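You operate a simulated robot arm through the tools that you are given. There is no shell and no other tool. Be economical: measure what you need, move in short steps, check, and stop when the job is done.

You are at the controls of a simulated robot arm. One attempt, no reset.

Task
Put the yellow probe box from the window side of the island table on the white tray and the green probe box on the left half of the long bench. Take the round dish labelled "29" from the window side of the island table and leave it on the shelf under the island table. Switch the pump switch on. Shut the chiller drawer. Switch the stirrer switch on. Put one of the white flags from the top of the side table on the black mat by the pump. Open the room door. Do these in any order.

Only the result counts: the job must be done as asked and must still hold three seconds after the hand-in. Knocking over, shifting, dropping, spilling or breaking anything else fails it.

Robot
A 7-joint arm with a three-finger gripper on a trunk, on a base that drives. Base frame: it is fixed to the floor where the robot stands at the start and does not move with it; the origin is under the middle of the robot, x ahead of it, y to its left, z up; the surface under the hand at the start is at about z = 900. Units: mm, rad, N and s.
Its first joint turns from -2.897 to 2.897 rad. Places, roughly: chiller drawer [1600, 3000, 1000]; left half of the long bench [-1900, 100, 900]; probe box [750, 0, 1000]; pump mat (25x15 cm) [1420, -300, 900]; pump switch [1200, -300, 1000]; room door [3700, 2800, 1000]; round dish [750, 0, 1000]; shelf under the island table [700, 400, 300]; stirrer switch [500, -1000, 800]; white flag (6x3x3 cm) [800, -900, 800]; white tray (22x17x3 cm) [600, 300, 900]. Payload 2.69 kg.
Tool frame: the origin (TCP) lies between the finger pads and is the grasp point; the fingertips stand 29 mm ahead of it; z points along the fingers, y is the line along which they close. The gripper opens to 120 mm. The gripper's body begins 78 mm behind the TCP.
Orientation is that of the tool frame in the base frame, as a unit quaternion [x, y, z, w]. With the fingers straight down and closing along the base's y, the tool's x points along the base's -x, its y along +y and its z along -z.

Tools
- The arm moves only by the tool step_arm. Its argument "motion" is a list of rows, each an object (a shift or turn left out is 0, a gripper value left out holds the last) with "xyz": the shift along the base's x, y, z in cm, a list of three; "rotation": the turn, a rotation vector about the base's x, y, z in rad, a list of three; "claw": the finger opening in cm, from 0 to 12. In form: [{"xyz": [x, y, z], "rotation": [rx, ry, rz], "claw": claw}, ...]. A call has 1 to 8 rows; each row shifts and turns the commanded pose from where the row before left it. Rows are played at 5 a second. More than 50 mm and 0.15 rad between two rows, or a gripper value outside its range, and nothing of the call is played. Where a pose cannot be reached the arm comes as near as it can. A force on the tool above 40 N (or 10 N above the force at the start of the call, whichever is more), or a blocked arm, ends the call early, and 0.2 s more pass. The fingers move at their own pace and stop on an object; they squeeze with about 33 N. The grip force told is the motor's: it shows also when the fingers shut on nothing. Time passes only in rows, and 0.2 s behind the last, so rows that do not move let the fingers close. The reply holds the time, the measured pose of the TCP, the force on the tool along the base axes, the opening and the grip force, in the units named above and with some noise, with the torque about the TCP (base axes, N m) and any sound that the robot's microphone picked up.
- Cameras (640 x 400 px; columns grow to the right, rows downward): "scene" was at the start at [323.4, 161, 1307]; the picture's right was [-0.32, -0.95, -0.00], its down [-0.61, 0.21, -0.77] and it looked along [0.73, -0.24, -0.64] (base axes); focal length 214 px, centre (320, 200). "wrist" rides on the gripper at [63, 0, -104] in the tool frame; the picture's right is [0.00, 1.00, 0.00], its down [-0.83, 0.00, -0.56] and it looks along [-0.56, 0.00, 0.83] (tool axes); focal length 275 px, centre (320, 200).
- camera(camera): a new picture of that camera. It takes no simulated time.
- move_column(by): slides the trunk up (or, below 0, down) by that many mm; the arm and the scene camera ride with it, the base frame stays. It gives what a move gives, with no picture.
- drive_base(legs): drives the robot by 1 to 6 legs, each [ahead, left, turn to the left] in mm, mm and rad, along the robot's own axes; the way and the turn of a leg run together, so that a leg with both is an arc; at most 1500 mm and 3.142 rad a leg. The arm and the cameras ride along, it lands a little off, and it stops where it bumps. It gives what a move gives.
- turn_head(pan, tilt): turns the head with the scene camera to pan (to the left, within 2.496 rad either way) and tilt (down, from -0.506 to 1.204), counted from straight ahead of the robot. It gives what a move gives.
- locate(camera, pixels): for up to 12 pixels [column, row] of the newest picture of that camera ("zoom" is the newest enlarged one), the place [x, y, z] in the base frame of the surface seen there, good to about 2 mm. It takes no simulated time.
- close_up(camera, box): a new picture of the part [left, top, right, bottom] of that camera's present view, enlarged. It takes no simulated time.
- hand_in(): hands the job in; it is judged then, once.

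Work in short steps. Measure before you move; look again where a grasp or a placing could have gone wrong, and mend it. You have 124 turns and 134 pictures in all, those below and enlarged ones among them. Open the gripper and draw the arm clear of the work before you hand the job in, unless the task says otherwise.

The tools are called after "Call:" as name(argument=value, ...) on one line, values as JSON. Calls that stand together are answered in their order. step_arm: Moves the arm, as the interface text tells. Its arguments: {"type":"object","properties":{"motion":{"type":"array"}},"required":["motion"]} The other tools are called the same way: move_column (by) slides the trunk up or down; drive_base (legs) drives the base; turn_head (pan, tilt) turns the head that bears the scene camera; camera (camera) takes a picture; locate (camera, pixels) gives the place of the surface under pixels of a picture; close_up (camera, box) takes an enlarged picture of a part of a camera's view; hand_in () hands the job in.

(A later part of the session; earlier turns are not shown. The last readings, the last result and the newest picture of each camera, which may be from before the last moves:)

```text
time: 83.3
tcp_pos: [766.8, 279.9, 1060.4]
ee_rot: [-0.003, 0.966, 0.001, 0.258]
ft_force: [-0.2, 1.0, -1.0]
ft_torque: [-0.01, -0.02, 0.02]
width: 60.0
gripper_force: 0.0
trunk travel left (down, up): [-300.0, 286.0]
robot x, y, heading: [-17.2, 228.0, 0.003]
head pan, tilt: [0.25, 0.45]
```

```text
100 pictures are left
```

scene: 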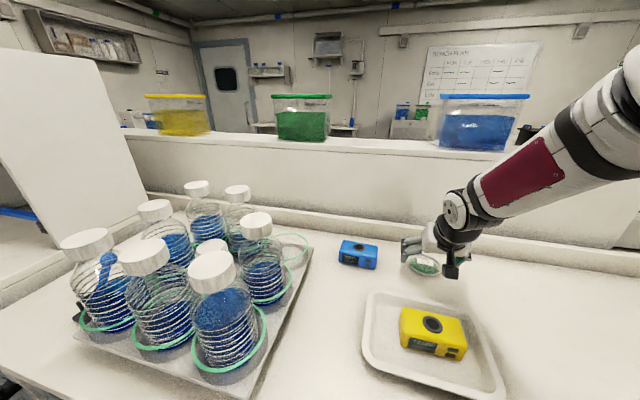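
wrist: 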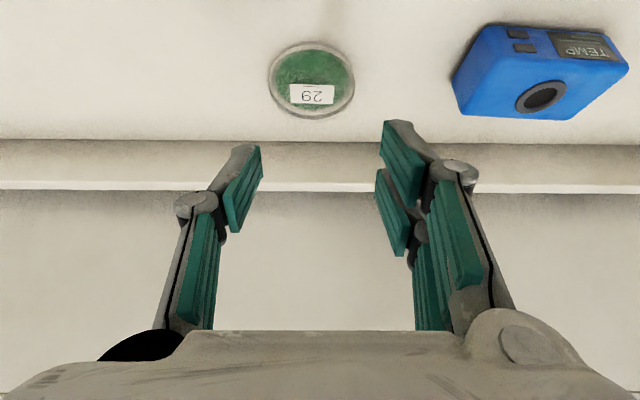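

The grip slipped off (width 60 now); the dish is still upright at (311,80). I measure it precisely from several rim points.

Call:
close_up(camera="wrist", box=[250, 30, 370, 130])

Call:
locate(camera="wrist", pixels=[[311, 95], [311, 75], [290, 60], [335, 60], [311, 50], [311, 46], [311, 113], [311, 117], [273, 80], [351, 80]])

```text
4.00 times, centred on (310, 80) of wrist
```

zoom: 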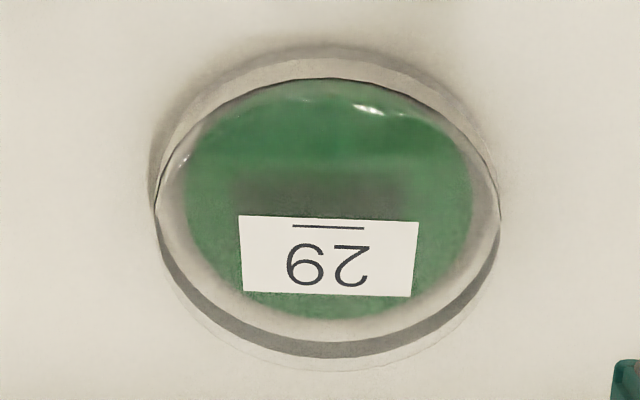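

```text
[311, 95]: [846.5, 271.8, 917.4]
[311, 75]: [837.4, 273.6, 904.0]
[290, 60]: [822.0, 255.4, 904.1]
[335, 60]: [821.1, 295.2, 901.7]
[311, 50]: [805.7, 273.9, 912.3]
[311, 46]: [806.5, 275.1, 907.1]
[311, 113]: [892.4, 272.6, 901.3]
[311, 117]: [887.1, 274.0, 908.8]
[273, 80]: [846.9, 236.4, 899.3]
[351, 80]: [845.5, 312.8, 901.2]
```

Better fit: dish diameter 75, centre (838,273), top 917. The earlier grip only touched at the fingertip corner; this time I set the TCP only 8 mm behind the centre so the pads cover the whole rim.

Call:
step_arm(motion=[{"xyz": [3.2, -0.4, -1], "claw": 11}, {"xyz": [3.2, -0.3, -1]}, {"xyz": [0, 0, -4]}, {"xyz": [0, 0, -4]}, {}])

Call:
camera(camera="wrist")

```text
time: 84.5
tcp_pos: [831.3, 271.2, 961.7]
ee_rot: [-0.004, 0.966, 0.003, 0.259]
ft_force: [0.7, 0.2, 0.1]
ft_torque: [0.01, -0.01, -0.02]
width: 109.8
gripper_force: 0.1
trunk travel left (down, up): [-300.0, 286.0]
robot x, y, heading: [-22.2, 227.3, 0.005]
head pan, tilt: [0.25, 0.45]
```

```text
98 pictures are left
```

wrist: 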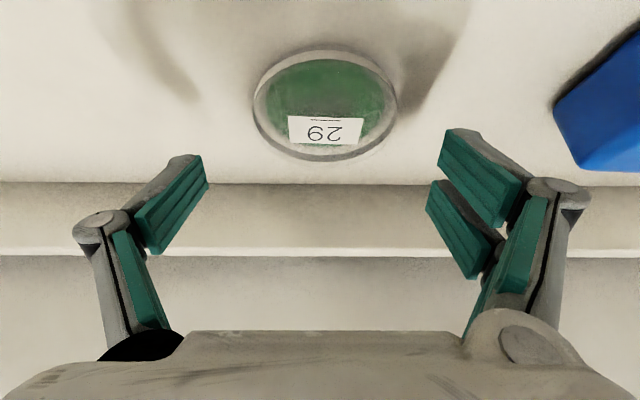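

Nearly centred; I lower 29 mm, close, and check the width before lifting.

Call:
step_arm(motion=[{"xyz": [0, 0.2, -1.5]}, {"xyz": [0, 0, -1]}, {"xyz": [0, 0, -0.5]}, {}, {"claw": 6.5}, {"claw": 6.5}, {"claw": 6.5}])

Call:
camera(camera="wrist")

```text
time: 86.1
tcp_pos: [831.3, 274.7, 933.0]
ee_rot: [-0.002, 0.966, 0.001, 0.259]
ft_force: [-0.6, -0.2, 1.1]
ft_torque: [0.06, -0.04, 0.0]
width: 75.9
gripper_force: 33.1
trunk travel left (down, up): [-300.0, 286.0]
robot x, y, heading: [-16.7, 228.2, 0.003]
head pan, tilt: [0.25, 0.45]
```

```text
97 pictures are left
```

wrist: 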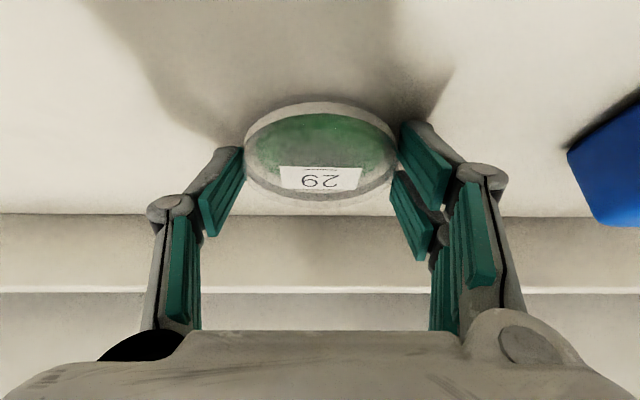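

Width 75.9 with full grip and hardly any reaction force. I lift gently.

Call:
step_arm(motion=[{"xyz": [0, 0, 0.5]}, {"xyz": [0, 0, 1]}, {"xyz": [0, 0, 2]}, {"xyz": [0, 0, 3]}, {"xyz": [-1, 0, 4]}, {"xyz": [-3, 0, 3]}])

Call:
camera(camera="wrist")

```text
time: 87.5
tcp_pos: [792.8, 276.2, 1065.7]
ee_rot: [-0.003, 0.966, 0.001, 0.257]
ft_force: [0.4, -0.1, -1.0]
ft_torque: [-0.02, 0.02, -0.01]
width: 76.3
gripper_force: 33.1
trunk travel left (down, up): [-300.0, 286.0]
robot x, y, heading: [-17.6, 231.2, 0.005]
head pan, tilt: [0.25, 0.45]
```

```text
96 pictures are left
```

wrist: 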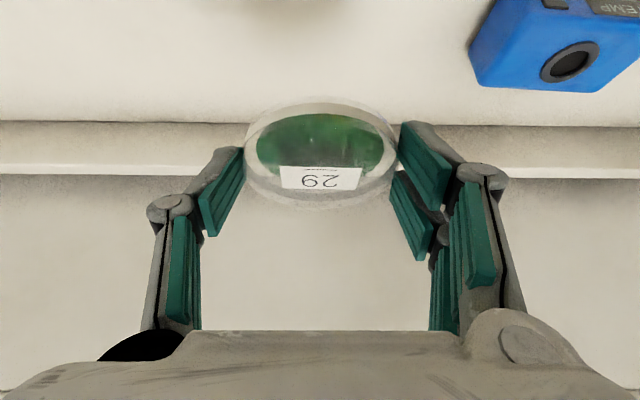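

Dish is held. I retract, back off from the table, shift left to y≈700 and lower the trunk.

Call:
step_arm(motion=[{"xyz": [-4, 0, 1]}, {"xyz": [-4, 0, 1]}, {"xyz": [-4, 0, 1]}, {"xyz": [-4, 0, 1]}, {"xyz": [-3, 0, 0]}])

Call:
drive_base(legs=[[-650, 0, 0], [0, 425, 0]])

Call:
move_column(by=-300)

Call:
turn_head(pan=0, tilt=0.5)

Call:
camera(camera="scene")

```text
time: 88.7
tcp_pos: [599.5, 276.1, 1103.4]
ee_rot: [-0.002, 0.966, 0.002, 0.259]
ft_force: [0.9, 0.5, -0.3]
ft_torque: [0.01, 0.02, 0.01]
width: 76.2
gripper_force: 33.3
trunk travel left (down, up): [-300.0, 286.0]
robot x, y, heading: [-17.9, 229.2, 0.006]
head pan, tilt: [0.25, 0.45]
```

```text
time: 94.5
tcp_pos: [-56.9, 694.8, 1104.6]
ee_rot: [0.004, 0.966, 0.0, 0.258]
ft_force: [-1.3, 1.8, 0.0]
ft_torque: [-0.01, 0.01, 0.0]
width: 76.2
gripper_force: 32.9
trunk travel left (down, up): [-300.0, 286.0]
robot x, y, heading: [-671.5, 656.7, -0.014]
head pan, tilt: [0.25, 0.45]
```

```text
time: 97.5
tcp_pos: [-56.7, 693.5, 803.2]
ee_rot: [0.004, 0.966, 0.0, 0.259]
ft_force: [-0.2, -0.6, 0.0]
ft_torque: [0.02, -0.04, 0.0]
width: 76.1
gripper_force: 33.4
trunk travel left (down, up): [0.0, 586.0]
robot x, y, heading: [-676.8, 655.1, -0.009]
head pan, tilt: [0.25, 0.45]
```

```text
time: 98.3
tcp_pos: [-56.7, 694.9, 805.0]
ee_rot: [0.004, 0.966, 0.0, 0.259]
ft_force: [1.1, 0.3, -0.3]
ft_torque: [0.0, -0.01, 0.0]
width: 76.2
gripper_force: 32.9
trunk travel left (down, up): [0.0, 586.0]
robot x, y, heading: [-676.0, 654.4, -0.013]
head pan, tilt: [0.0, 0.499]
```

```text
95 pictures are left
```

scene: 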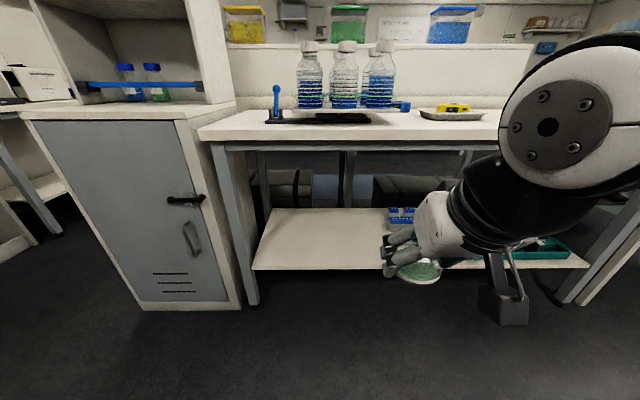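

The shelf is visible with free space left at (310,240). I lower the arm in front of the table to z≈380.

Call:
step_arm(motion=[{"xyz": [1, 0, -4.5]}, {"xyz": [1, 0, -4.5]}, {"xyz": [1, 0, -4.5]}, {"xyz": [1, 0, -4.5]}, {"xyz": [1, 0, -4.5]}, {"xyz": [1, 0, -4.5]}, {"xyz": [1, 0, -4.5]}, {"xyz": [0, 0, -4.5]}])

Call:
step_arm(motion=[{"xyz": [0, 0, -3.5]}, {"xyz": [0, 0, -3]}])

Call:
camera(camera="scene")

Call:
camera(camera="wrist")

```text
time: 100.1
tcp_pos: [90.5, 714.8, 514.2]
ee_rot: [0.007, 0.967, 0.0, 0.257]
ft_force: [0.8, 0.8, -0.4]
ft_torque: [-0.03, 0.07, 0.04]
width: 76.1
gripper_force: 33.3
out of reach, approached as far as the arm can: row 2, 3, 4, 5, 6, 7, 8
trunk travel left (down, up): [0.0, 586.0]
robot x, y, heading: [-671.2, 655.5, -0.006]
head pan, tilt: [0.0, 0.499]
```

```text
time: 100.7
tcp_pos: [89.5, 714.7, 448.5]
ee_rot: [0.004, 0.966, 0.0, 0.26]
ft_force: [-0.4, 0.5, -0.1]
ft_torque: [0.02, 0.0, 0.0]
width: 75.9
gripper_force: 32.7
trunk travel left (down, up): [0.0, 586.0]
robot x, y, heading: [-674.1, 658.2, -0.014]
head pan, tilt: [0.0, 0.499]
```

```text
94 pictures are left
```

scene: 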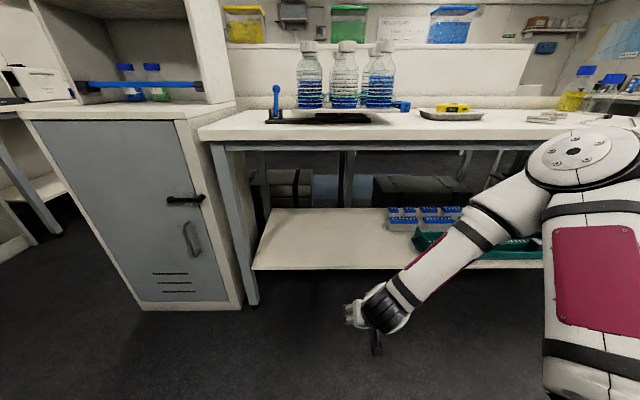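

```text
93 pictures are left
```

wrist: 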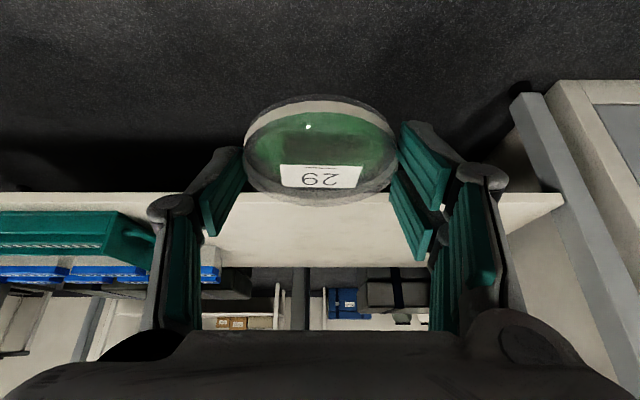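

The arm is out at x=90, z=448, level with the dish held. I lower to z≈380 then drive forward so the dish enters above the shelf.

Call:
step_arm(motion=[{"xyz": [0, 0, -3.5]}, {"xyz": [0, 0, -3]}, {}])

Call:
drive_base(legs=[[300, 0, 0.008]])

Call:
camera(camera="scene")

Call:
camera(camera="wrist")

```text
time: 101.5
tcp_pos: [94.3, 715.1, 383.3]
ee_rot: [0.004, 0.966, -0.001, 0.26]
ft_force: [0.6, 0.5, -0.4]
ft_torque: [-0.03, 0.02, -0.01]
width: 75.8
gripper_force: 33.1
trunk travel left (down, up): [0.0, 586.0]
robot x, y, heading: [-673.9, 655.6, -0.014]
head pan, tilt: [0.0, 0.499]
```

```text
time: 103.5
tcp_pos: [388.3, 720.5, 383.8]
ee_rot: [0.001, 0.966, 0.001, 0.259]
ft_force: [0.5, -0.1, -0.1]
ft_torque: [0.0, 0.0, 0.01]
width: 76.1
gripper_force: 33.1
trunk travel left (down, up): [0.0, 586.0]
robot x, y, heading: [-381.3, 654.5, -0.006]
head pan, tilt: [0.0, 0.499]
```

```text
92 pictures are left
```

scene: 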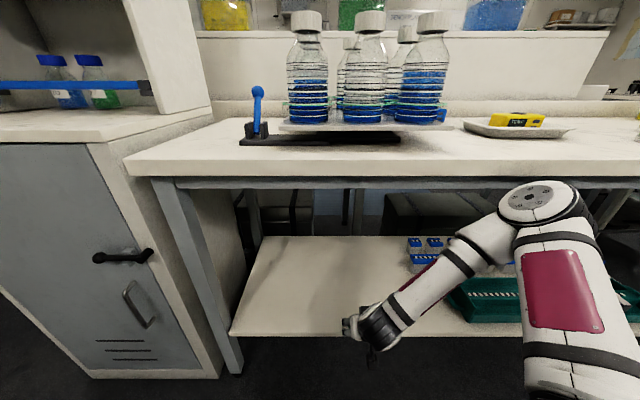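

```text
91 pictures are left
```

wrist: 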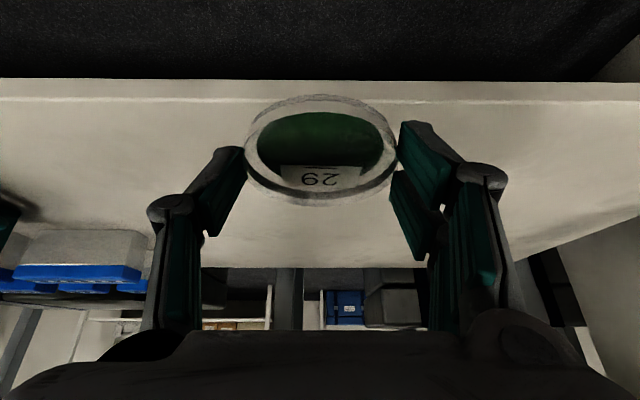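

The elbow at (540,200) may come near the table edge; I measure it before driving further.

Call:
locate(camera="scene", pixels=[[530, 185], [555, 215], [505, 205], [490, 230], [575, 190], [460, 168], [460, 185], [570, 280]])

```text
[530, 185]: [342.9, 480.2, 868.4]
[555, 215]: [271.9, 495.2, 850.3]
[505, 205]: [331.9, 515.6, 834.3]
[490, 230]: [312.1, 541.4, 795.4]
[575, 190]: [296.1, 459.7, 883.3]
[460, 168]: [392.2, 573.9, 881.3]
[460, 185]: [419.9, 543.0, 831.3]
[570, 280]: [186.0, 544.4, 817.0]
```

The elbow (x≈343) is too near the table edge (392). I back up 110 mm and extend the arm instead, which pulls the elbow away.

Call:
drive_base(legs=[[-110, 0, 0]])

Call:
step_arm(motion=[{"xyz": [3.5, 0, 0]}, {"xyz": [3.5, 0, 0]}, {"xyz": [3.5, 0, 0]}])

Call:
camera(camera="scene")

```text
time: 104.7
tcp_pos: [279.3, 719.1, 382.6]
ee_rot: [0.001, 0.966, 0.0, 0.258]
ft_force: [0.0, -0.4, -1.2]
ft_torque: [0.03, 0.04, 0.03]
width: 75.9
gripper_force: 32.5
trunk travel left (down, up): [0.0, 586.0]
robot x, y, heading: [-485.7, 656.1, -0.007]
head pan, tilt: [0.0, 0.499]
```

```text
time: 105.5
tcp_pos: [384.7, 717.4, 384.7]
ee_rot: [0.0, 0.966, 0.001, 0.258]
ft_force: [0.5, -0.4, -0.3]
ft_torque: [-0.02, 0.01, 0.04]
width: 75.6
gripper_force: 33.3
trunk travel left (down, up): [0.0, 586.0]
robot x, y, heading: [-486.3, 656.8, -0.004]
head pan, tilt: [0.0, 0.499]
```

```text
90 pictures are left
```

scene: 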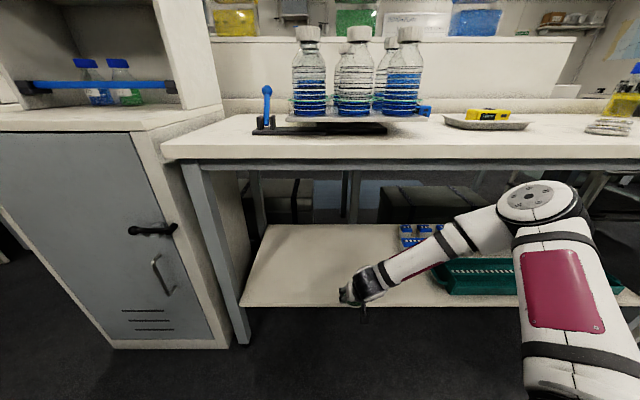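

Elbow pixel is unchanged while the base is 105 mm further back, so it's clear. I extend further to x≈500.

Call:
step_arm(motion=[{"xyz": [3.5, 0, 0]}, {"xyz": [3.5, 0, 0]}, {"xyz": [3.5, 0, 0]}, {"xyz": [1, 0, 0]}])

Call:
camera(camera="scene")

Call:
locate(camera="scene", pixels=[[530, 185], [505, 205], [550, 200], [480, 235], [440, 255], [575, 200]])

Call:
camera(camera="wrist")

```text
time: 106.5
tcp_pos: [500.9, 717.3, 383.3]
ee_rot: [0.0, 0.966, 0.0, 0.259]
ft_force: [-0.6, 0.5, -0.6]
ft_torque: [0.03, 0.02, -0.04]
width: 75.7
gripper_force: 33.1
trunk travel left (down, up): [0.0, 586.0]
robot x, y, heading: [-486.4, 654.6, -0.004]
head pan, tilt: [0.0, 0.499]
```

```text
89 pictures are left
```

scene: 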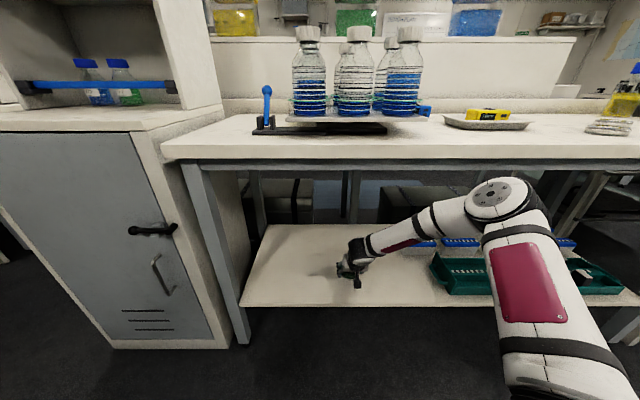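

```text
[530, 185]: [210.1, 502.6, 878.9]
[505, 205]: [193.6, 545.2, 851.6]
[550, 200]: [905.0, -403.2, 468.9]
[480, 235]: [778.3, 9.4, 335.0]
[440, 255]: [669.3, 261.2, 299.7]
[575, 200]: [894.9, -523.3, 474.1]
```

```text
88 pictures are left
```

wrist: 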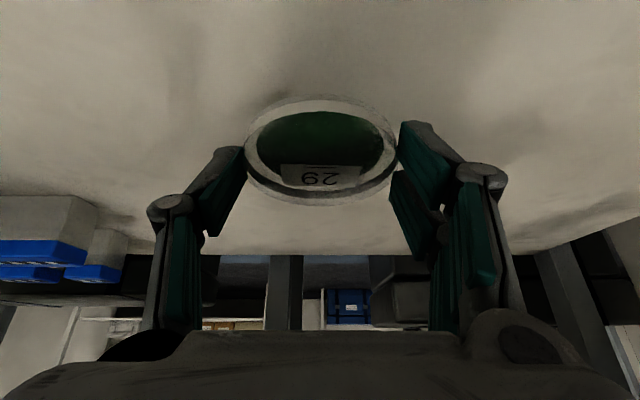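

The dish is over the free shelf at (508,717). I lower to TCP≈335 in small steps.

Call:
step_arm(motion=[{"xyz": [0, 0, -2]}, {"xyz": [0, 0, -1.5]}, {"xyz": [0, 0, -0.8]}, {"xyz": [0, 0, -0.4]}, {}])

```text
time: 107.7
tcp_pos: [499.2, 717.8, 336.2]
ee_rot: [0.001, 0.966, 0.0, 0.258]
ft_force: [0.5, 0.2, -0.2]
ft_torque: [-0.01, 0.04, 0.01]
width: 76.0
gripper_force: 32.5
trunk travel left (down, up): [0.0, 586.0]
robot x, y, heading: [-486.3, 654.4, -0.007]
head pan, tilt: [0.0, 0.499]
```

A few more millimetres down until contact shows, then open and back out upward.

Call:
step_arm(motion=[{"xyz": [0, 0, -0.2]}, {"xyz": [0, 0, -0.1]}, {}, {"claw": 9}, {"claw": 9.5}])

Call:
step_arm(motion=[{"xyz": [-0.5, 0, 2]}, {"xyz": [-1, 0, 3]}, {"xyz": [-3, 0, 2]}, {"xyz": [-4, 0, 0]}, {"xyz": [-4, 0, 0]}])

Call:
camera(camera="wrist")

```text
time: 108.9
tcp_pos: [498.8, 718.2, 333.0]
ee_rot: [0.001, 0.966, 0.0, 0.259]
ft_force: [0.2, 0.3, 0.1]
ft_torque: [-0.03, 0.02, -0.01]
width: 95.0
gripper_force: 0.1
trunk travel left (down, up): [0.0, 586.0]
robot x, y, heading: [-489.0, 652.7, -0.01]
head pan, tilt: [0.0, 0.499]
```

```text
time: 110.1
tcp_pos: [372.8, 718.4, 402.2]
ee_rot: [0.0, 0.966, 0.002, 0.26]
ft_force: [-0.7, 0.3, -0.2]
ft_torque: [0.03, -0.02, -0.03]
width: 95.2
gripper_force: 0.1
trunk travel left (down, up): [0.0, 586.0]
robot x, y, heading: [-483.6, 655.4, -0.003]
head pan, tilt: [0.0, 0.499]
```

```text
87 pictures are left
```

wrist: 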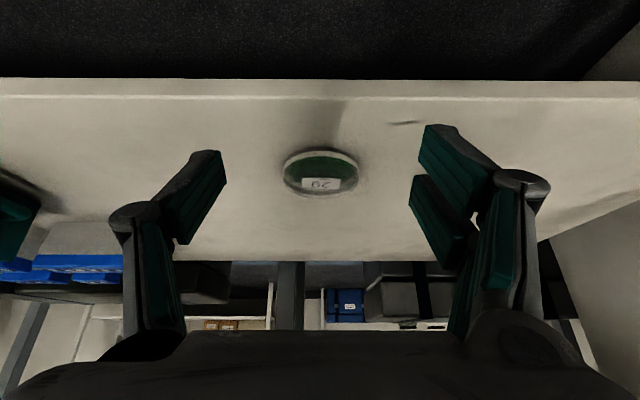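

Dish 29 lies flat on the shelf. I back away, raise the trunk, and untilt the tool before going to the +y side of the room.

Call:
drive_base(legs=[[-250, 0, 0]])

Call:
move_column(by=300)

Call:
step_arm(motion=[{"xyz": [-4, -1, 2], "rotation": [0, 0.13, 0], "claw": 0}, {"xyz": [-4, -1, 2], "rotation": [0, 0.13, 0]}, {"xyz": [-4, -1, 2], "rotation": [0, 0.13, 0]}, {"xyz": [-4, -1, 2], "rotation": [0, 0.13, 0]}, {"xyz": [-4, -1, 2]}, {"xyz": [-4, -1, 2]}, {"xyz": [-4, -1, 2]}, {"xyz": [-4, -1, 2]}])

Call:
step_arm(motion=[{"xyz": [-1, 0, 4.5]}, {"xyz": [-1, 0, 4.5]}, {"xyz": [-1, 0, 4.5]}, {"xyz": [-1, 0, 4.5]}, {"xyz": [0, 0, 4.5]}, {"xyz": [0, 0, 4.5]}, {"xyz": [0, 0, 4.5]}])

Call:
turn_head(pan=1.0, tilt=0.35)

Call:
camera(camera="scene")

```text
time: 111.9
tcp_pos: [125.1, 718.9, 401.4]
ee_rot: [0.001, 0.966, 0.0, 0.259]
ft_force: [0.6, -0.3, -0.8]
ft_torque: [-0.01, 0.05, 0.04]
width: 95.3
gripper_force: 0.0
trunk travel left (down, up): [0.0, 586.0]
robot x, y, heading: [-737.4, 657.0, -0.007]
head pan, tilt: [0.0, 0.499]
```

```text
time: 114.9
tcp_pos: [126.6, 717.9, 701.9]
ee_rot: [0.001, 0.966, 0.001, 0.259]
ft_force: [0.6, -0.2, -0.1]
ft_torque: [0.0, 0.04, 0.0]
width: 94.9
gripper_force: 0.3
trunk travel left (down, up): [-300.0, 286.0]
robot x, y, heading: [-735.6, 653.4, -0.007]
head pan, tilt: [0.0, 0.499]
```

```text
time: 116.7
tcp_pos: [-142.8, 631.3, 876.8]
ee_rot: [0.001, 1.0, 0.001, 0.001]
ft_force: [1.5, -0.2, -0.6]
ft_torque: [0.02, 0.0, -0.02]
width: 0.1
gripper_force: 28.8
out of reach, approached as far as the arm can: row 7, 8
trunk travel left (down, up): [-300.0, 286.0]
robot x, y, heading: [-737.1, 654.0, -0.004]
head pan, tilt: [0.0, 0.499]
```

```text
time: 118.3
tcp_pos: [-185.5, 635.0, 1196.3]
ee_rot: [0.0, 1.0, 0.0, 0.001]
ft_force: [0.3, -0.5, -0.4]
ft_torque: [0.01, 0.03, 0.0]
width: 0.0
gripper_force: 28.8
trunk travel left (down, up): [-300.0, 286.0]
robot x, y, heading: [-736.8, 655.2, -0.003]
head pan, tilt: [0.0, 0.499]
```

```text
time: 119.6
tcp_pos: [-185.4, 634.0, 1197.1]
ee_rot: [0.001, 1.0, 0.001, 0.001]
ft_force: [0.6, 1.1, 0.3]
ft_torque: [0.0, -0.02, 0.0]
width: 0.0
gripper_force: 28.4
trunk travel left (down, up): [-300.0, 286.0]
robot x, y, heading: [-739.1, 654.3, -0.004]
head pan, tilt: [1.0, 0.351]
```

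```text
86 pictures are left
```

scene: 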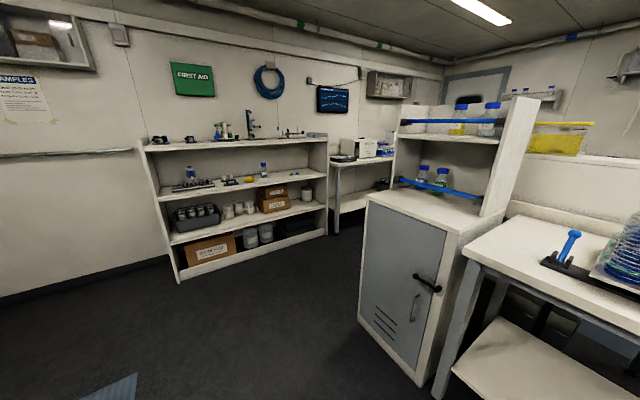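

The white device at (365,148) on a table beyond the shelf is probably the chiller. I measure the passage.

Call:
locate(camera="scene", pixels=[[365, 148], [345, 160], [335, 230], [180, 283], [325, 228], [360, 320], [420, 385], [395, 115], [525, 100], [490, 85], [380, 185], [340, 200]])

Call:
close_up(camera="scene", box=[300, 110, 420, 240])

```text
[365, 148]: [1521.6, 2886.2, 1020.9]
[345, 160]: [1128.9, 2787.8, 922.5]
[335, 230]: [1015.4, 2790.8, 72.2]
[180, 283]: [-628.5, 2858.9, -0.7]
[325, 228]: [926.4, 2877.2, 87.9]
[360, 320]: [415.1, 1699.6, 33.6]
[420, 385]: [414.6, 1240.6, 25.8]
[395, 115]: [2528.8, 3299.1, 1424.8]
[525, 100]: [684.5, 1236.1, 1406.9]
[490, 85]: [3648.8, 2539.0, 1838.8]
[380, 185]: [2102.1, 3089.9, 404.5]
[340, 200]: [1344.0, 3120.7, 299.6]
```

```text
3.08 times, centred on (360, 175) of scene
```

zoom: 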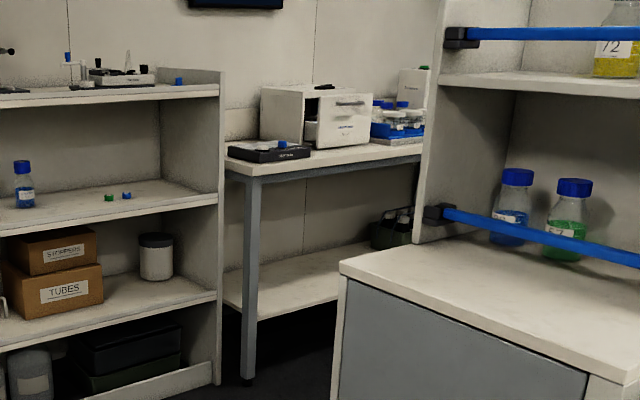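

Chiller: drawer open facing −y at about (1520,2886,1020); corridor y≈1700–2790. I retract the arm a bit, turn to face +y, drive through the corridor to x≈1500.

Call:
step_arm(motion=[{"xyz": [-4, 0, 0]}, {"xyz": [-4, 0, 0]}, {"xyz": [-4, 0, 0]}])

Call:
drive_base(legs=[[0, 0, 1.5708], [1500, 0, 0]])

Call:
turn_head(pan=-0.8, tilt=0.5)

Call:
camera(camera="scene")

```text
time: 120.4
tcp_pos: [-305.9, 632.9, 1196.0]
ee_rot: [0.001, 1.0, 0.001, 0.003]
ft_force: [0.0, -0.4, -0.4]
ft_torque: [-0.01, 0.05, 0.02]
width: 0.1
gripper_force: 28.2
trunk travel left (down, up): [-300.0, 286.0]
robot x, y, heading: [-738.8, 657.4, -0.001]
head pan, tilt: [1.0, 0.351]
```

```text
time: 131.7
tcp_pos: [-645.8, 2620.5, 1197.1]
ee_rot: [-0.697, 0.717, 0.002, 0.0]
ft_force: [-0.1, 0.5, -0.5]
ft_torque: [0.03, 0.02, -0.01]
width: 0.0
gripper_force: 28.7
trunk travel left (down, up): [-300.0, 286.0]
robot x, y, heading: [-683.1, 2194.7, 1.536]
head pan, tilt: [1.0, 0.351]
```

```text
time: 133.5
tcp_pos: [-644.1, 2621.1, 1197.5]
ee_rot: [-0.697, 0.717, 0.002, 0.0]
ft_force: [-0.4, -0.7, 0.0]
ft_torque: [-0.01, -0.02, 0.02]
width: 0.2
gripper_force: 28.4
trunk travel left (down, up): [-300.0, 286.0]
robot x, y, heading: [-682.0, 2195.5, 1.542]
head pan, tilt: [-0.799, 0.499]
```

```text
84 pictures are left
```

scene: 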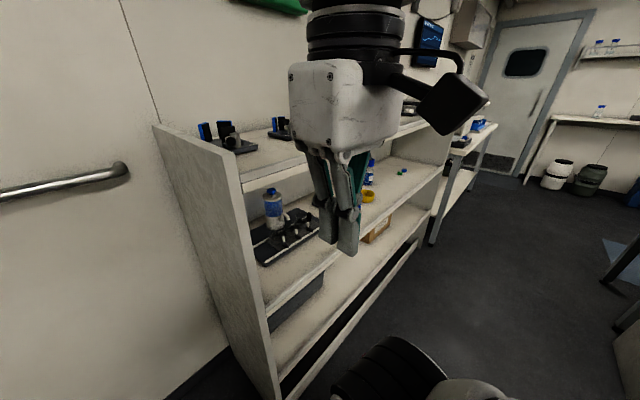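

Corridor ahead to the right is clear. I strafe right ~2180 mm to the chiller.

Call:
drive_base(legs=[[0, 0, 0.03], [0, -1100, 0], [0, -1080, 0]])

Call:
turn_head(pan=0, tilt=0.5)

Call:
camera(camera="scene")

Call:
turn_head(pan=-1.2, tilt=0.3)

Call:
camera(camera="scene")

```text
time: 144.8
tcp_pos: [1550.1, 2610.4, 1197.2]
ee_rot: [-0.706, 0.709, 0.001, 0.0]
ft_force: [0.7, -0.1, 0.2]
ft_torque: [0.0, 0.01, 0.02]
width: 0.0
gripper_force: 28.0
trunk travel left (down, up): [-300.0, 286.0]
robot x, y, heading: [1525.8, 2185.8, 1.568]
head pan, tilt: [-0.799, 0.499]
```

```text
time: 145.9
tcp_pos: [1552.2, 2610.4, 1197.0]
ee_rot: [-0.706, 0.708, 0.002, 0.001]
ft_force: [-0.3, -0.7, -0.9]
ft_torque: [0.0, -0.01, 0.01]
width: 0.0
gripper_force: 28.8
trunk travel left (down, up): [-300.0, 286.0]
robot x, y, heading: [1529.0, 2179.9, 1.559]
head pan, tilt: [0.0, 0.499]
```

```text
83 pictures are left
```

scene: 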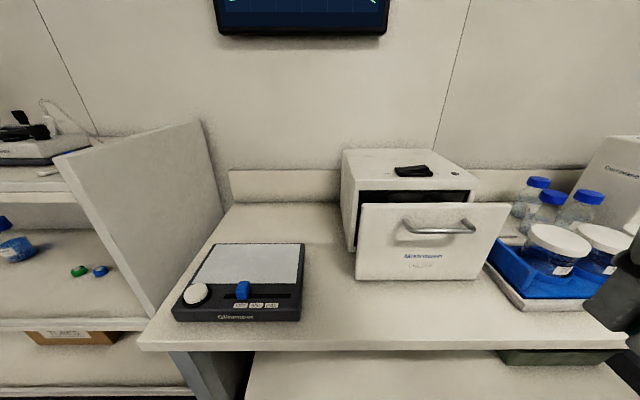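

```text
time: 147.3
tcp_pos: [1551.9, 2612.2, 1197.6]
ee_rot: [-0.706, 0.708, 0.002, 0.001]
ft_force: [0.1, -0.6, 0.7]
ft_torque: [-0.02, 0.01, -0.02]
width: 0.0
gripper_force: 28.5
trunk travel left (down, up): [-300.0, 286.0]
robot x, y, heading: [1525.2, 2185.4, 1.565]
head pan, tilt: [-1.201, 0.3]
```

```text
82 pictures are left
```

scene: 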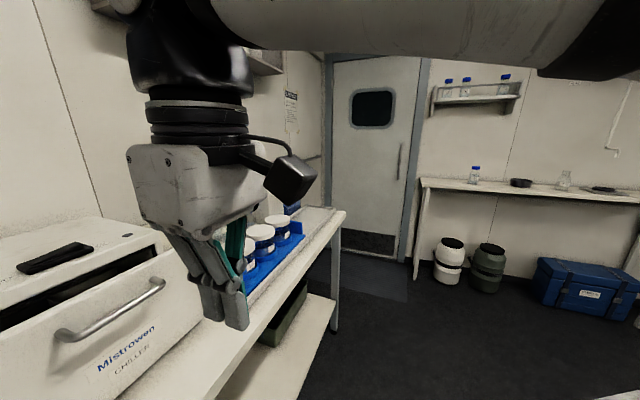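

The chiller drawer is open toward us; I measure its front face.

Call:
turn_head(pan=0, tilt=0.5)

Call:
camera(camera="scene")

Call:
locate(camera="scene", pixels=[[365, 210], [505, 207], [360, 275], [488, 275], [440, 227], [430, 265], [415, 205], [350, 165], [350, 235], [440, 180], [470, 188], [430, 245]])

```text
time: 148.7
tcp_pos: [1552.5, 2610.6, 1197.6]
ee_rot: [-0.706, 0.709, 0.001, 0.001]
ft_force: [-0.8, -0.5, -0.5]
ft_torque: [-0.01, -0.03, 0.0]
width: 0.0
gripper_force: 28.5
trunk travel left (down, up): [-300.0, 286.0]
robot x, y, heading: [1529.5, 2180.6, 1.567]
head pan, tilt: [0.0, 0.499]
```

```text
81 pictures are left
```

scene: 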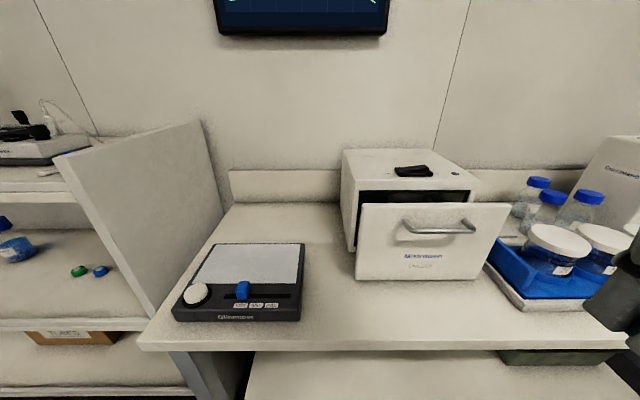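

```text
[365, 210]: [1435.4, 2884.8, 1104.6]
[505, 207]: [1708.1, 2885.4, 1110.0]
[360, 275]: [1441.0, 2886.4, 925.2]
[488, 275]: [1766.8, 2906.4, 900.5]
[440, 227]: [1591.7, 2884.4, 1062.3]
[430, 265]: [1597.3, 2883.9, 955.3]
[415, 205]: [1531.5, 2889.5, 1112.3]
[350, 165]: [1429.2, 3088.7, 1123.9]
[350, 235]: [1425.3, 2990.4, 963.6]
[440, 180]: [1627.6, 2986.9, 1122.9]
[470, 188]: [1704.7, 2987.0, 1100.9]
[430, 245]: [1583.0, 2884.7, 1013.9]
```

Drawer face: y=2885, x 1432–1710, z 915–1112; body front at y≈2987 (open ~100). I tilt the closed fingers 60° forward and come in front of the face below the handle.

Call:
step_arm(motion=[{"xyz": [0.25, 2, -2.45], "rotation": [0.131, 0, 0]}, {"xyz": [0.25, 2, -2.45], "rotation": [0.131, 0, 0]}, {"xyz": [0.25, 2, -2.45], "rotation": [0.131, 0, 0]}, {"xyz": [0.25, 2, -2.45], "rotation": [0.131, 0, 0]}, {"xyz": [0.25, 2, -2.45], "rotation": [0.131, 0, 0]}, {"xyz": [0.25, 2, -2.45], "rotation": [0.131, 0, 0]}, {"xyz": [0.25, 2, -2.45], "rotation": [0.131, 0, 0]}, {"xyz": [0.25, 2, -2.45], "rotation": [0.131, 0, 0]}])

Call:
camera(camera="wrist")

Call:
camera(camera="scene")

```text
time: 150.5
tcp_pos: [1596.7, 2818.8, 1147.9]
ee_rot: [-0.612, 0.612, 0.356, 0.353]
ft_force: [-0.2, -0.1, 0.0]
ft_torque: [-0.01, 0.02, 0.02]
width: 0.3
gripper_force: 28.6
out of reach, approached as far as the arm can: row 5, 6, 7, 8
trunk travel left (down, up): [-300.0, 286.0]
robot x, y, heading: [1529.6, 2177.4, 1.562]
head pan, tilt: [0.0, 0.499]
```

```text
80 pictures are left
```

wrist: 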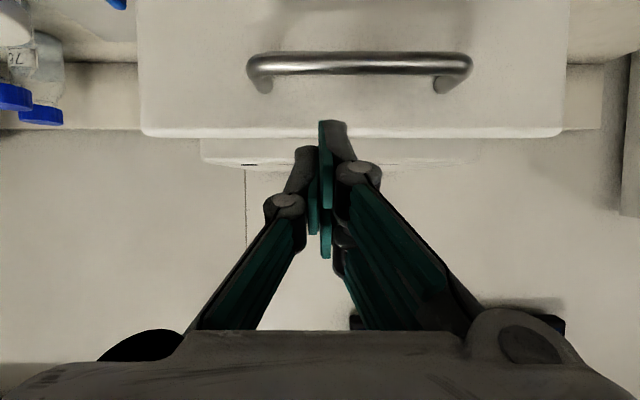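

```text
79 pictures are left
```

scene: 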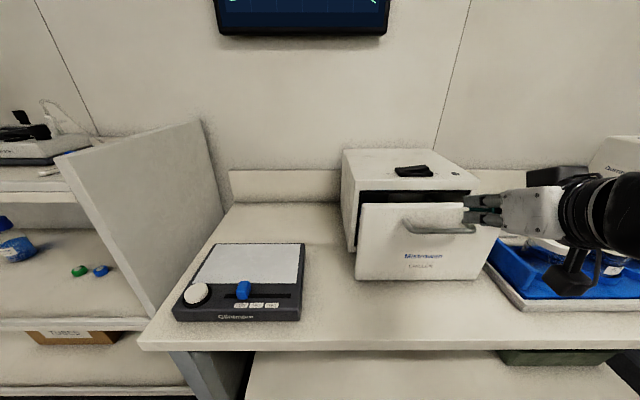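

The arm is too folded to go lower here. I back up 200 mm and then lower.

Call:
drive_base(legs=[[-200, 0, 0]])

Call:
step_arm(motion=[{"xyz": [0, 0, -3.5]}, {"xyz": [0, 0, -3.5]}, {"xyz": [-0.5, 0, -3.5]}, {"xyz": [-0.5, 0, -3.5]}, {"xyz": [0, 1, -1]}])

Call:
camera(camera="scene")

```text
time: 151.7
tcp_pos: [1597.6, 2751.4, 1148.1]
ee_rot: [-0.61, 0.613, 0.356, 0.355]
ft_force: [0.2, 0.1, 0.0]
ft_torque: [0.0, 0.04, 0.0]
width: 0.0
gripper_force: 28.8
trunk travel left (down, up): [-300.0, 286.0]
robot x, y, heading: [1530.9, 2115.0, 1.561]
head pan, tilt: [0.0, 0.499]
stopped in leg 1: the robot was blocked; the commanded pose is now the measured one
```

```text
time: 152.8
tcp_pos: [1622.3, 2819.9, 1099.4]
ee_rot: [-0.61, 0.614, 0.355, 0.354]
ft_force: [-0.3, -0.1, -0.3]
ft_torque: [-0.02, 0.0, 0.02]
width: 0.4
gripper_force: 28.8
out of reach, approached as far as the arm can: row 1, 2, 3, 4
trunk travel left (down, up): [-300.0, 286.0]
robot x, y, heading: [1524.6, 2114.7, 1.565]
head pan, tilt: [0.0, 0.499]
```

```text
78 pictures are left
```

scene: 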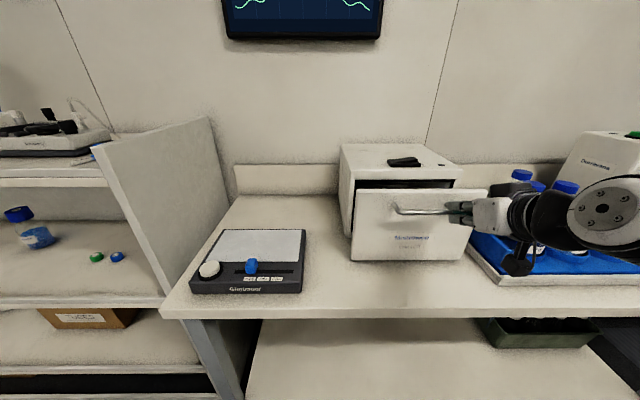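

The base was blocked behind. I look back to see what is there.

Call:
turn_head(pan=2.49, tilt=0.8)

Call:
camera(camera="scene")

Call:
turn_head(pan=-2.49, tilt=0.8)

Call:
camera(camera="scene")

```text
time: 155.1
tcp_pos: [1622.7, 2821.7, 1098.2]
ee_rot: [-0.611, 0.613, 0.356, 0.353]
ft_force: [0.0, 0.1, -0.3]
ft_torque: [0.0, 0.04, 0.03]
width: 0.0
gripper_force: 28.6
trunk travel left (down, up): [-300.0, 286.0]
robot x, y, heading: [1531.6, 2119.9, 1.566]
head pan, tilt: [2.491, 0.799]
```

```text
77 pictures are left
```

scene: 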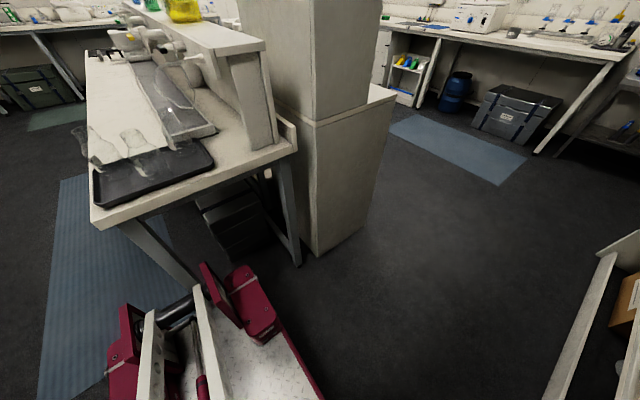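

```text
time: 159.0
tcp_pos: [1622.4, 2820.1, 1098.4]
ee_rot: [-0.611, 0.613, 0.356, 0.353]
ft_force: [-0.6, 0.0, -0.2]
ft_torque: [0.0, -0.01, 0.01]
width: 0.0
gripper_force: 28.8
trunk travel left (down, up): [-300.0, 286.0]
robot x, y, heading: [1527.9, 2118.4, 1.564]
head pan, tilt: [-2.491, 0.799]
```

```text
76 pictures are left
```

scene: 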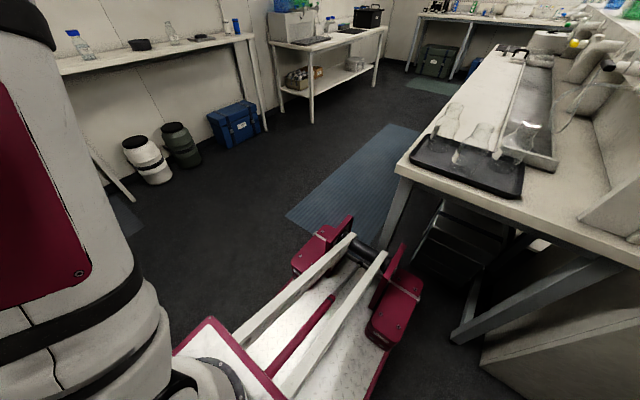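

The tail of the base meets the island table leg, so no more backing. A smaller tilt (~40°) eases the folding; I pull back a bit, reduce the tilt and lower.

Call:
turn_head(pan=0, tilt=0.5)

Call:
step_arm(motion=[{"xyz": [-1, -2, 2], "rotation": [-0.12, 0, 0]}, {"xyz": [-2, -3, 0], "rotation": [-0.12, 0, 0]}, {"xyz": [-2, 0, 0], "rotation": [-0.12, 0, 0]}, {"xyz": [0, 0, -3]}, {"xyz": [0, 0, -3]}, {"xyz": [0, 0, -3]}, {"xyz": [0, 0, -3]}, {}])

Call:
camera(camera="scene")

```text
time: 161.3
tcp_pos: [1623.2, 2821.0, 1099.3]
ee_rot: [-0.61, 0.613, 0.356, 0.354]
ft_force: [0.2, -0.1, -0.2]
ft_torque: [0.01, -0.01, 0.0]
width: 0.4
gripper_force: 28.7
trunk travel left (down, up): [-300.0, 286.0]
robot x, y, heading: [1531.3, 2118.1, 1.558]
head pan, tilt: [0.0, 0.499]
```

```text
time: 163.1
tcp_pos: [1577.2, 2798.1, 1021.1]
ee_rot: [-0.664, 0.667, 0.24, 0.239]
ft_force: [-0.8, 0.4, 1.2]
ft_torque: [-0.01, 0.0, 0.0]
width: 0.0
gripper_force: 28.8
out of reach, approached as far as the arm can: row 6, 7
trunk travel left (down, up): [-300.0, 286.0]
robot x, y, heading: [1525.7, 2117.3, 1.559]
head pan, tilt: [0.0, 0.499]
```

```text
75 pictures are left
```

scene: 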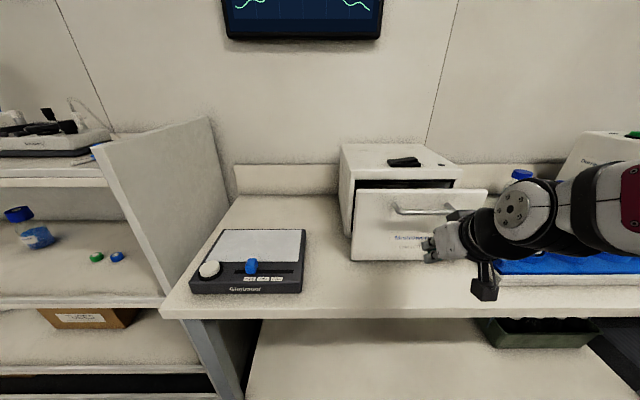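

Fingertips are in front of the face below the handle. I move in and push +y in small steps.

Call:
step_arm(motion=[{"xyz": [0, 2.5, -1.2]}, {"xyz": [0, 2.5, -1]}, {"xyz": [0, 2, -0.5]}, {"xyz": [0, 2, 0]}, {"xyz": [0, 2, 0]}, {"xyz": [0, 2, 0]}])

Call:
camera(camera="scene")

```text
time: 164.5
tcp_pos: [1578.3, 2924.9, 994.9]
ee_rot: [-0.664, 0.667, 0.241, 0.239]
ft_force: [0.1, -0.6, 0.6]
ft_torque: [-0.01, -0.01, -0.03]
width: 0.0
gripper_force: 28.5
trunk travel left (down, up): [-300.0, 286.0]
robot x, y, heading: [1533.0, 2118.9, 1.561]
head pan, tilt: [0.0, 0.499]
```

```text
74 pictures are left
```

scene: 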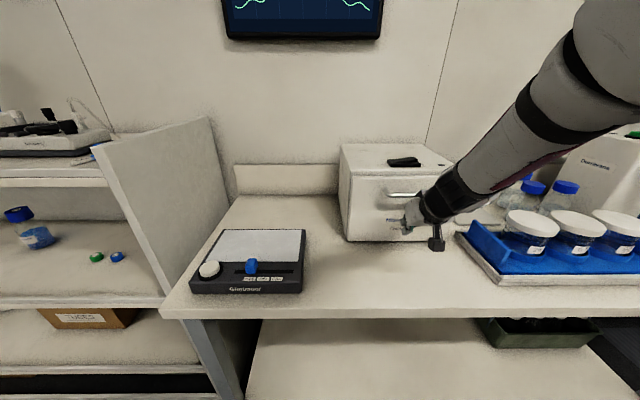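

The drawer is nearly shut; I push on until resistance shows.

Call:
step_arm(motion=[{"xyz": [0, 1, 0]}, {"xyz": [0, 1, 0]}, {"xyz": [0, 1, 0]}, {"xyz": [0, 1, 0]}, {"xyz": [0, 0.6, 0]}])

Call:
close_up(camera="scene", box=[320, 120, 480, 250])

```text
time: 165.1
tcp_pos: [1579.3, 2937.4, 992.5]
ee_rot: [-0.664, 0.668, 0.24, 0.236]
ft_force: [-1.3, -27.2, 10.4]
ft_torque: [0.2, 0.11, 0.11]
width: 0.1
gripper_force: 28.6
trunk travel left (down, up): [-300.0, 286.0]
robot x, y, heading: [1530.9, 2118.4, 1.56]
head pan, tilt: [0.0, 0.499]
stopped in row 2: the force on the tool passed its limit at 61 N (the readings are from after the stop); the commanded pose is now the measured one
```

```text
3.08 times, centred on (400, 185) of scene
```

zoom: 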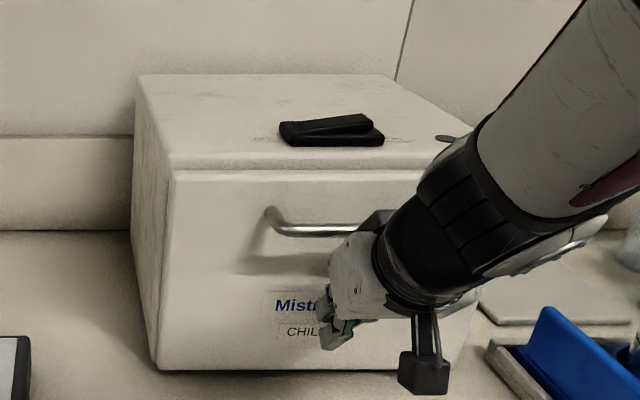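

Drawer is shut (hard stop). I retract, then strafe right past the island's end and look at the door.

Call:
step_arm(motion=[{"xyz": [0, -2, 0]}, {"xyz": [0, -4, -0.5]}, {"xyz": [0, -4, 0]}, {"xyz": [0, -3, 3], "rotation": [-0.12, 0, 0]}, {"xyz": [0, -3, 4], "rotation": [-0.12, 0, 0]}, {"xyz": [0, -3, 4], "rotation": [-0.12, 0, 0]}, {"xyz": [0, -3, 4], "rotation": [-0.12, 0, 0]}, {"xyz": [0, -3, 4], "rotation": [-0.12, 0, 0]}])

Call:
step_arm(motion=[{"xyz": [0, -4, 2], "rotation": [-0.087, 0, 0]}, {"xyz": [0, -4, 0]}, {"xyz": [0, -4, 0]}, {"xyz": [0, -4, 0]}])

Call:
drive_base(legs=[[60, 0, 0], [0, -900, 0]])

Call:
turn_head(pan=-1.3, tilt=0.3)

Call:
camera(camera="scene")

```text
time: 166.9
tcp_pos: [1579.7, 2688.7, 1177.6]
ee_rot: [-0.704, 0.709, 0.031, 0.03]
ft_force: [0.1, 0.3, -0.1]
ft_torque: [-0.04, 0.02, -0.03]
width: 0.0
gripper_force: 28.5
trunk travel left (down, up): [-300.0, 286.0]
robot x, y, heading: [1527.4, 2116.0, 1.561]
head pan, tilt: [0.0, 0.499]
```

```text
time: 167.9
tcp_pos: [1582.1, 2532.6, 1199.2]
ee_rot: [-0.705, 0.709, 0.001, -0.002]
ft_force: [0.5, 1.1, 0.8]
ft_torque: [-0.06, -0.02, 0.01]
width: 0.1
gripper_force: 28.2
trunk travel left (down, up): [-300.0, 286.0]
robot x, y, heading: [1530.0, 2119.0, 1.562]
head pan, tilt: [0.0, 0.499]
```

```text
time: 173.1
tcp_pos: [2469.4, 2586.7, 1198.4]
ee_rot: [0.708, -0.707, -0.001, 0.001]
ft_force: [0.5, -0.4, -0.7]
ft_torque: [0.02, -0.01, 0.0]
width: 0.0
gripper_force: 28.9
trunk travel left (down, up): [-300.0, 286.0]
robot x, y, heading: [2415.6, 2169.4, 1.566]
head pan, tilt: [0.0, 0.499]
```

```text
time: 174.6
tcp_pos: [2467.8, 2586.0, 1200.0]
ee_rot: [0.707, -0.707, -0.001, 0.001]
ft_force: [0.1, -0.8, 0.3]
ft_torque: [0.0, -0.05, -0.03]
width: 0.1
gripper_force: 28.9
trunk travel left (down, up): [-300.0, 286.0]
robot x, y, heading: [2416.3, 2169.0, 1.567]
head pan, tilt: [-1.3, 0.3]
```

```text
72 pictures are left
```

scene: 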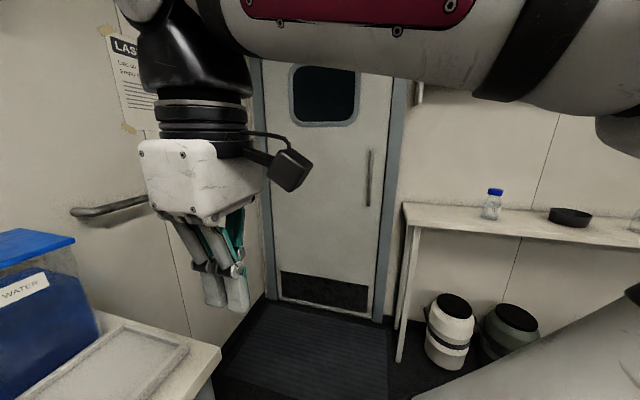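

The room door has a vertical bar handle at (369,178). I turn to face +x and measure it.

Call:
drive_base(legs=[[0, 0, -1.567]])

Call:
turn_head(pan=0.3, tilt=0.2)

Call:
camera(camera="scene")

```text
time: 178.9
tcp_pos: [2831.7, 2107.3, 1199.0]
ee_rot: [0.015, 1.0, 0.001, -0.001]
ft_force: [-0.5, -0.3, 0.7]
ft_torque: [-0.03, -0.01, 0.0]
width: 0.0
gripper_force: 28.5
trunk travel left (down, up): [-300.0, 286.0]
robot x, y, heading: [2414.4, 2166.8, -0.033]
head pan, tilt: [-1.3, 0.3]
```

```text
time: 180.6
tcp_pos: [2830.8, 2107.1, 1200.0]
ee_rot: [0.014, 1.0, 0.001, 0.0]
ft_force: [-0.3, 0.3, 0.3]
ft_torque: [-0.02, -0.02, 0.01]
width: 0.0
gripper_force: 28.6
trunk travel left (down, up): [-300.0, 286.0]
robot x, y, heading: [2418.5, 2168.1, -0.028]
head pan, tilt: [0.3, 0.201]
```

```text
71 pictures are left
```

scene: 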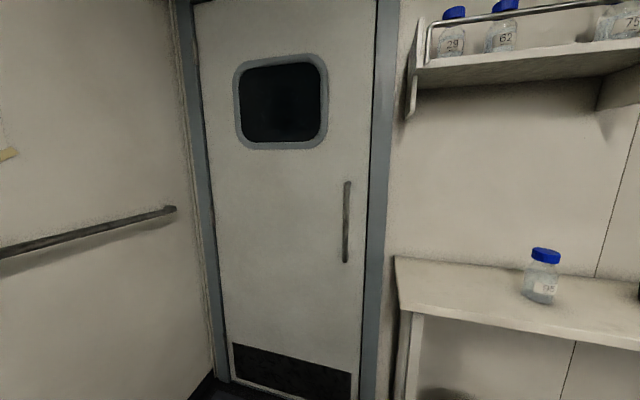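

Call:
close_up(camera="scene", box=[170, 100, 410, 400])

Call:
locate(camera="scene", pixels=[[346, 183], [347, 222], [346, 260], [325, 222], [205, 222], [362, 222], [376, 222], [295, 300], [355, 300], [222, 300], [335, 270], [398, 258]])

```text
1.33 times, centred on (290, 250) of scene
```

zoom: 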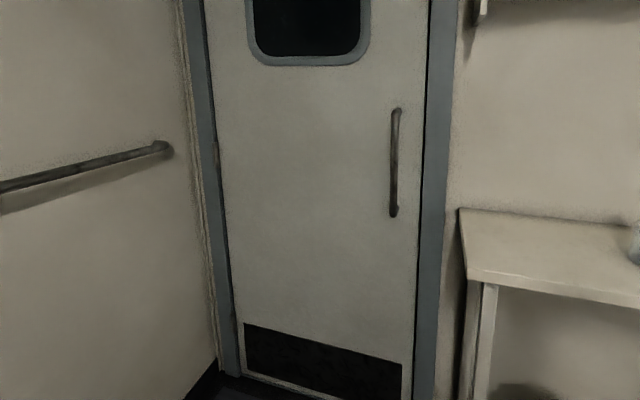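

```text
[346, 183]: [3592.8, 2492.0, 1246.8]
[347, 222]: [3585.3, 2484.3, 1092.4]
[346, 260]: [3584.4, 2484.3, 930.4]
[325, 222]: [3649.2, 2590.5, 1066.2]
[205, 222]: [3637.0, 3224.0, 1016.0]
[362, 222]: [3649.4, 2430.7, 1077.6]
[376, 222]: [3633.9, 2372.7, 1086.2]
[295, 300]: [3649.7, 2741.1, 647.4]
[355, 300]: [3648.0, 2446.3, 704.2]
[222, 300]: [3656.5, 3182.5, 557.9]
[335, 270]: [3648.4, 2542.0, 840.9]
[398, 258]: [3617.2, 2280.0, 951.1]
```

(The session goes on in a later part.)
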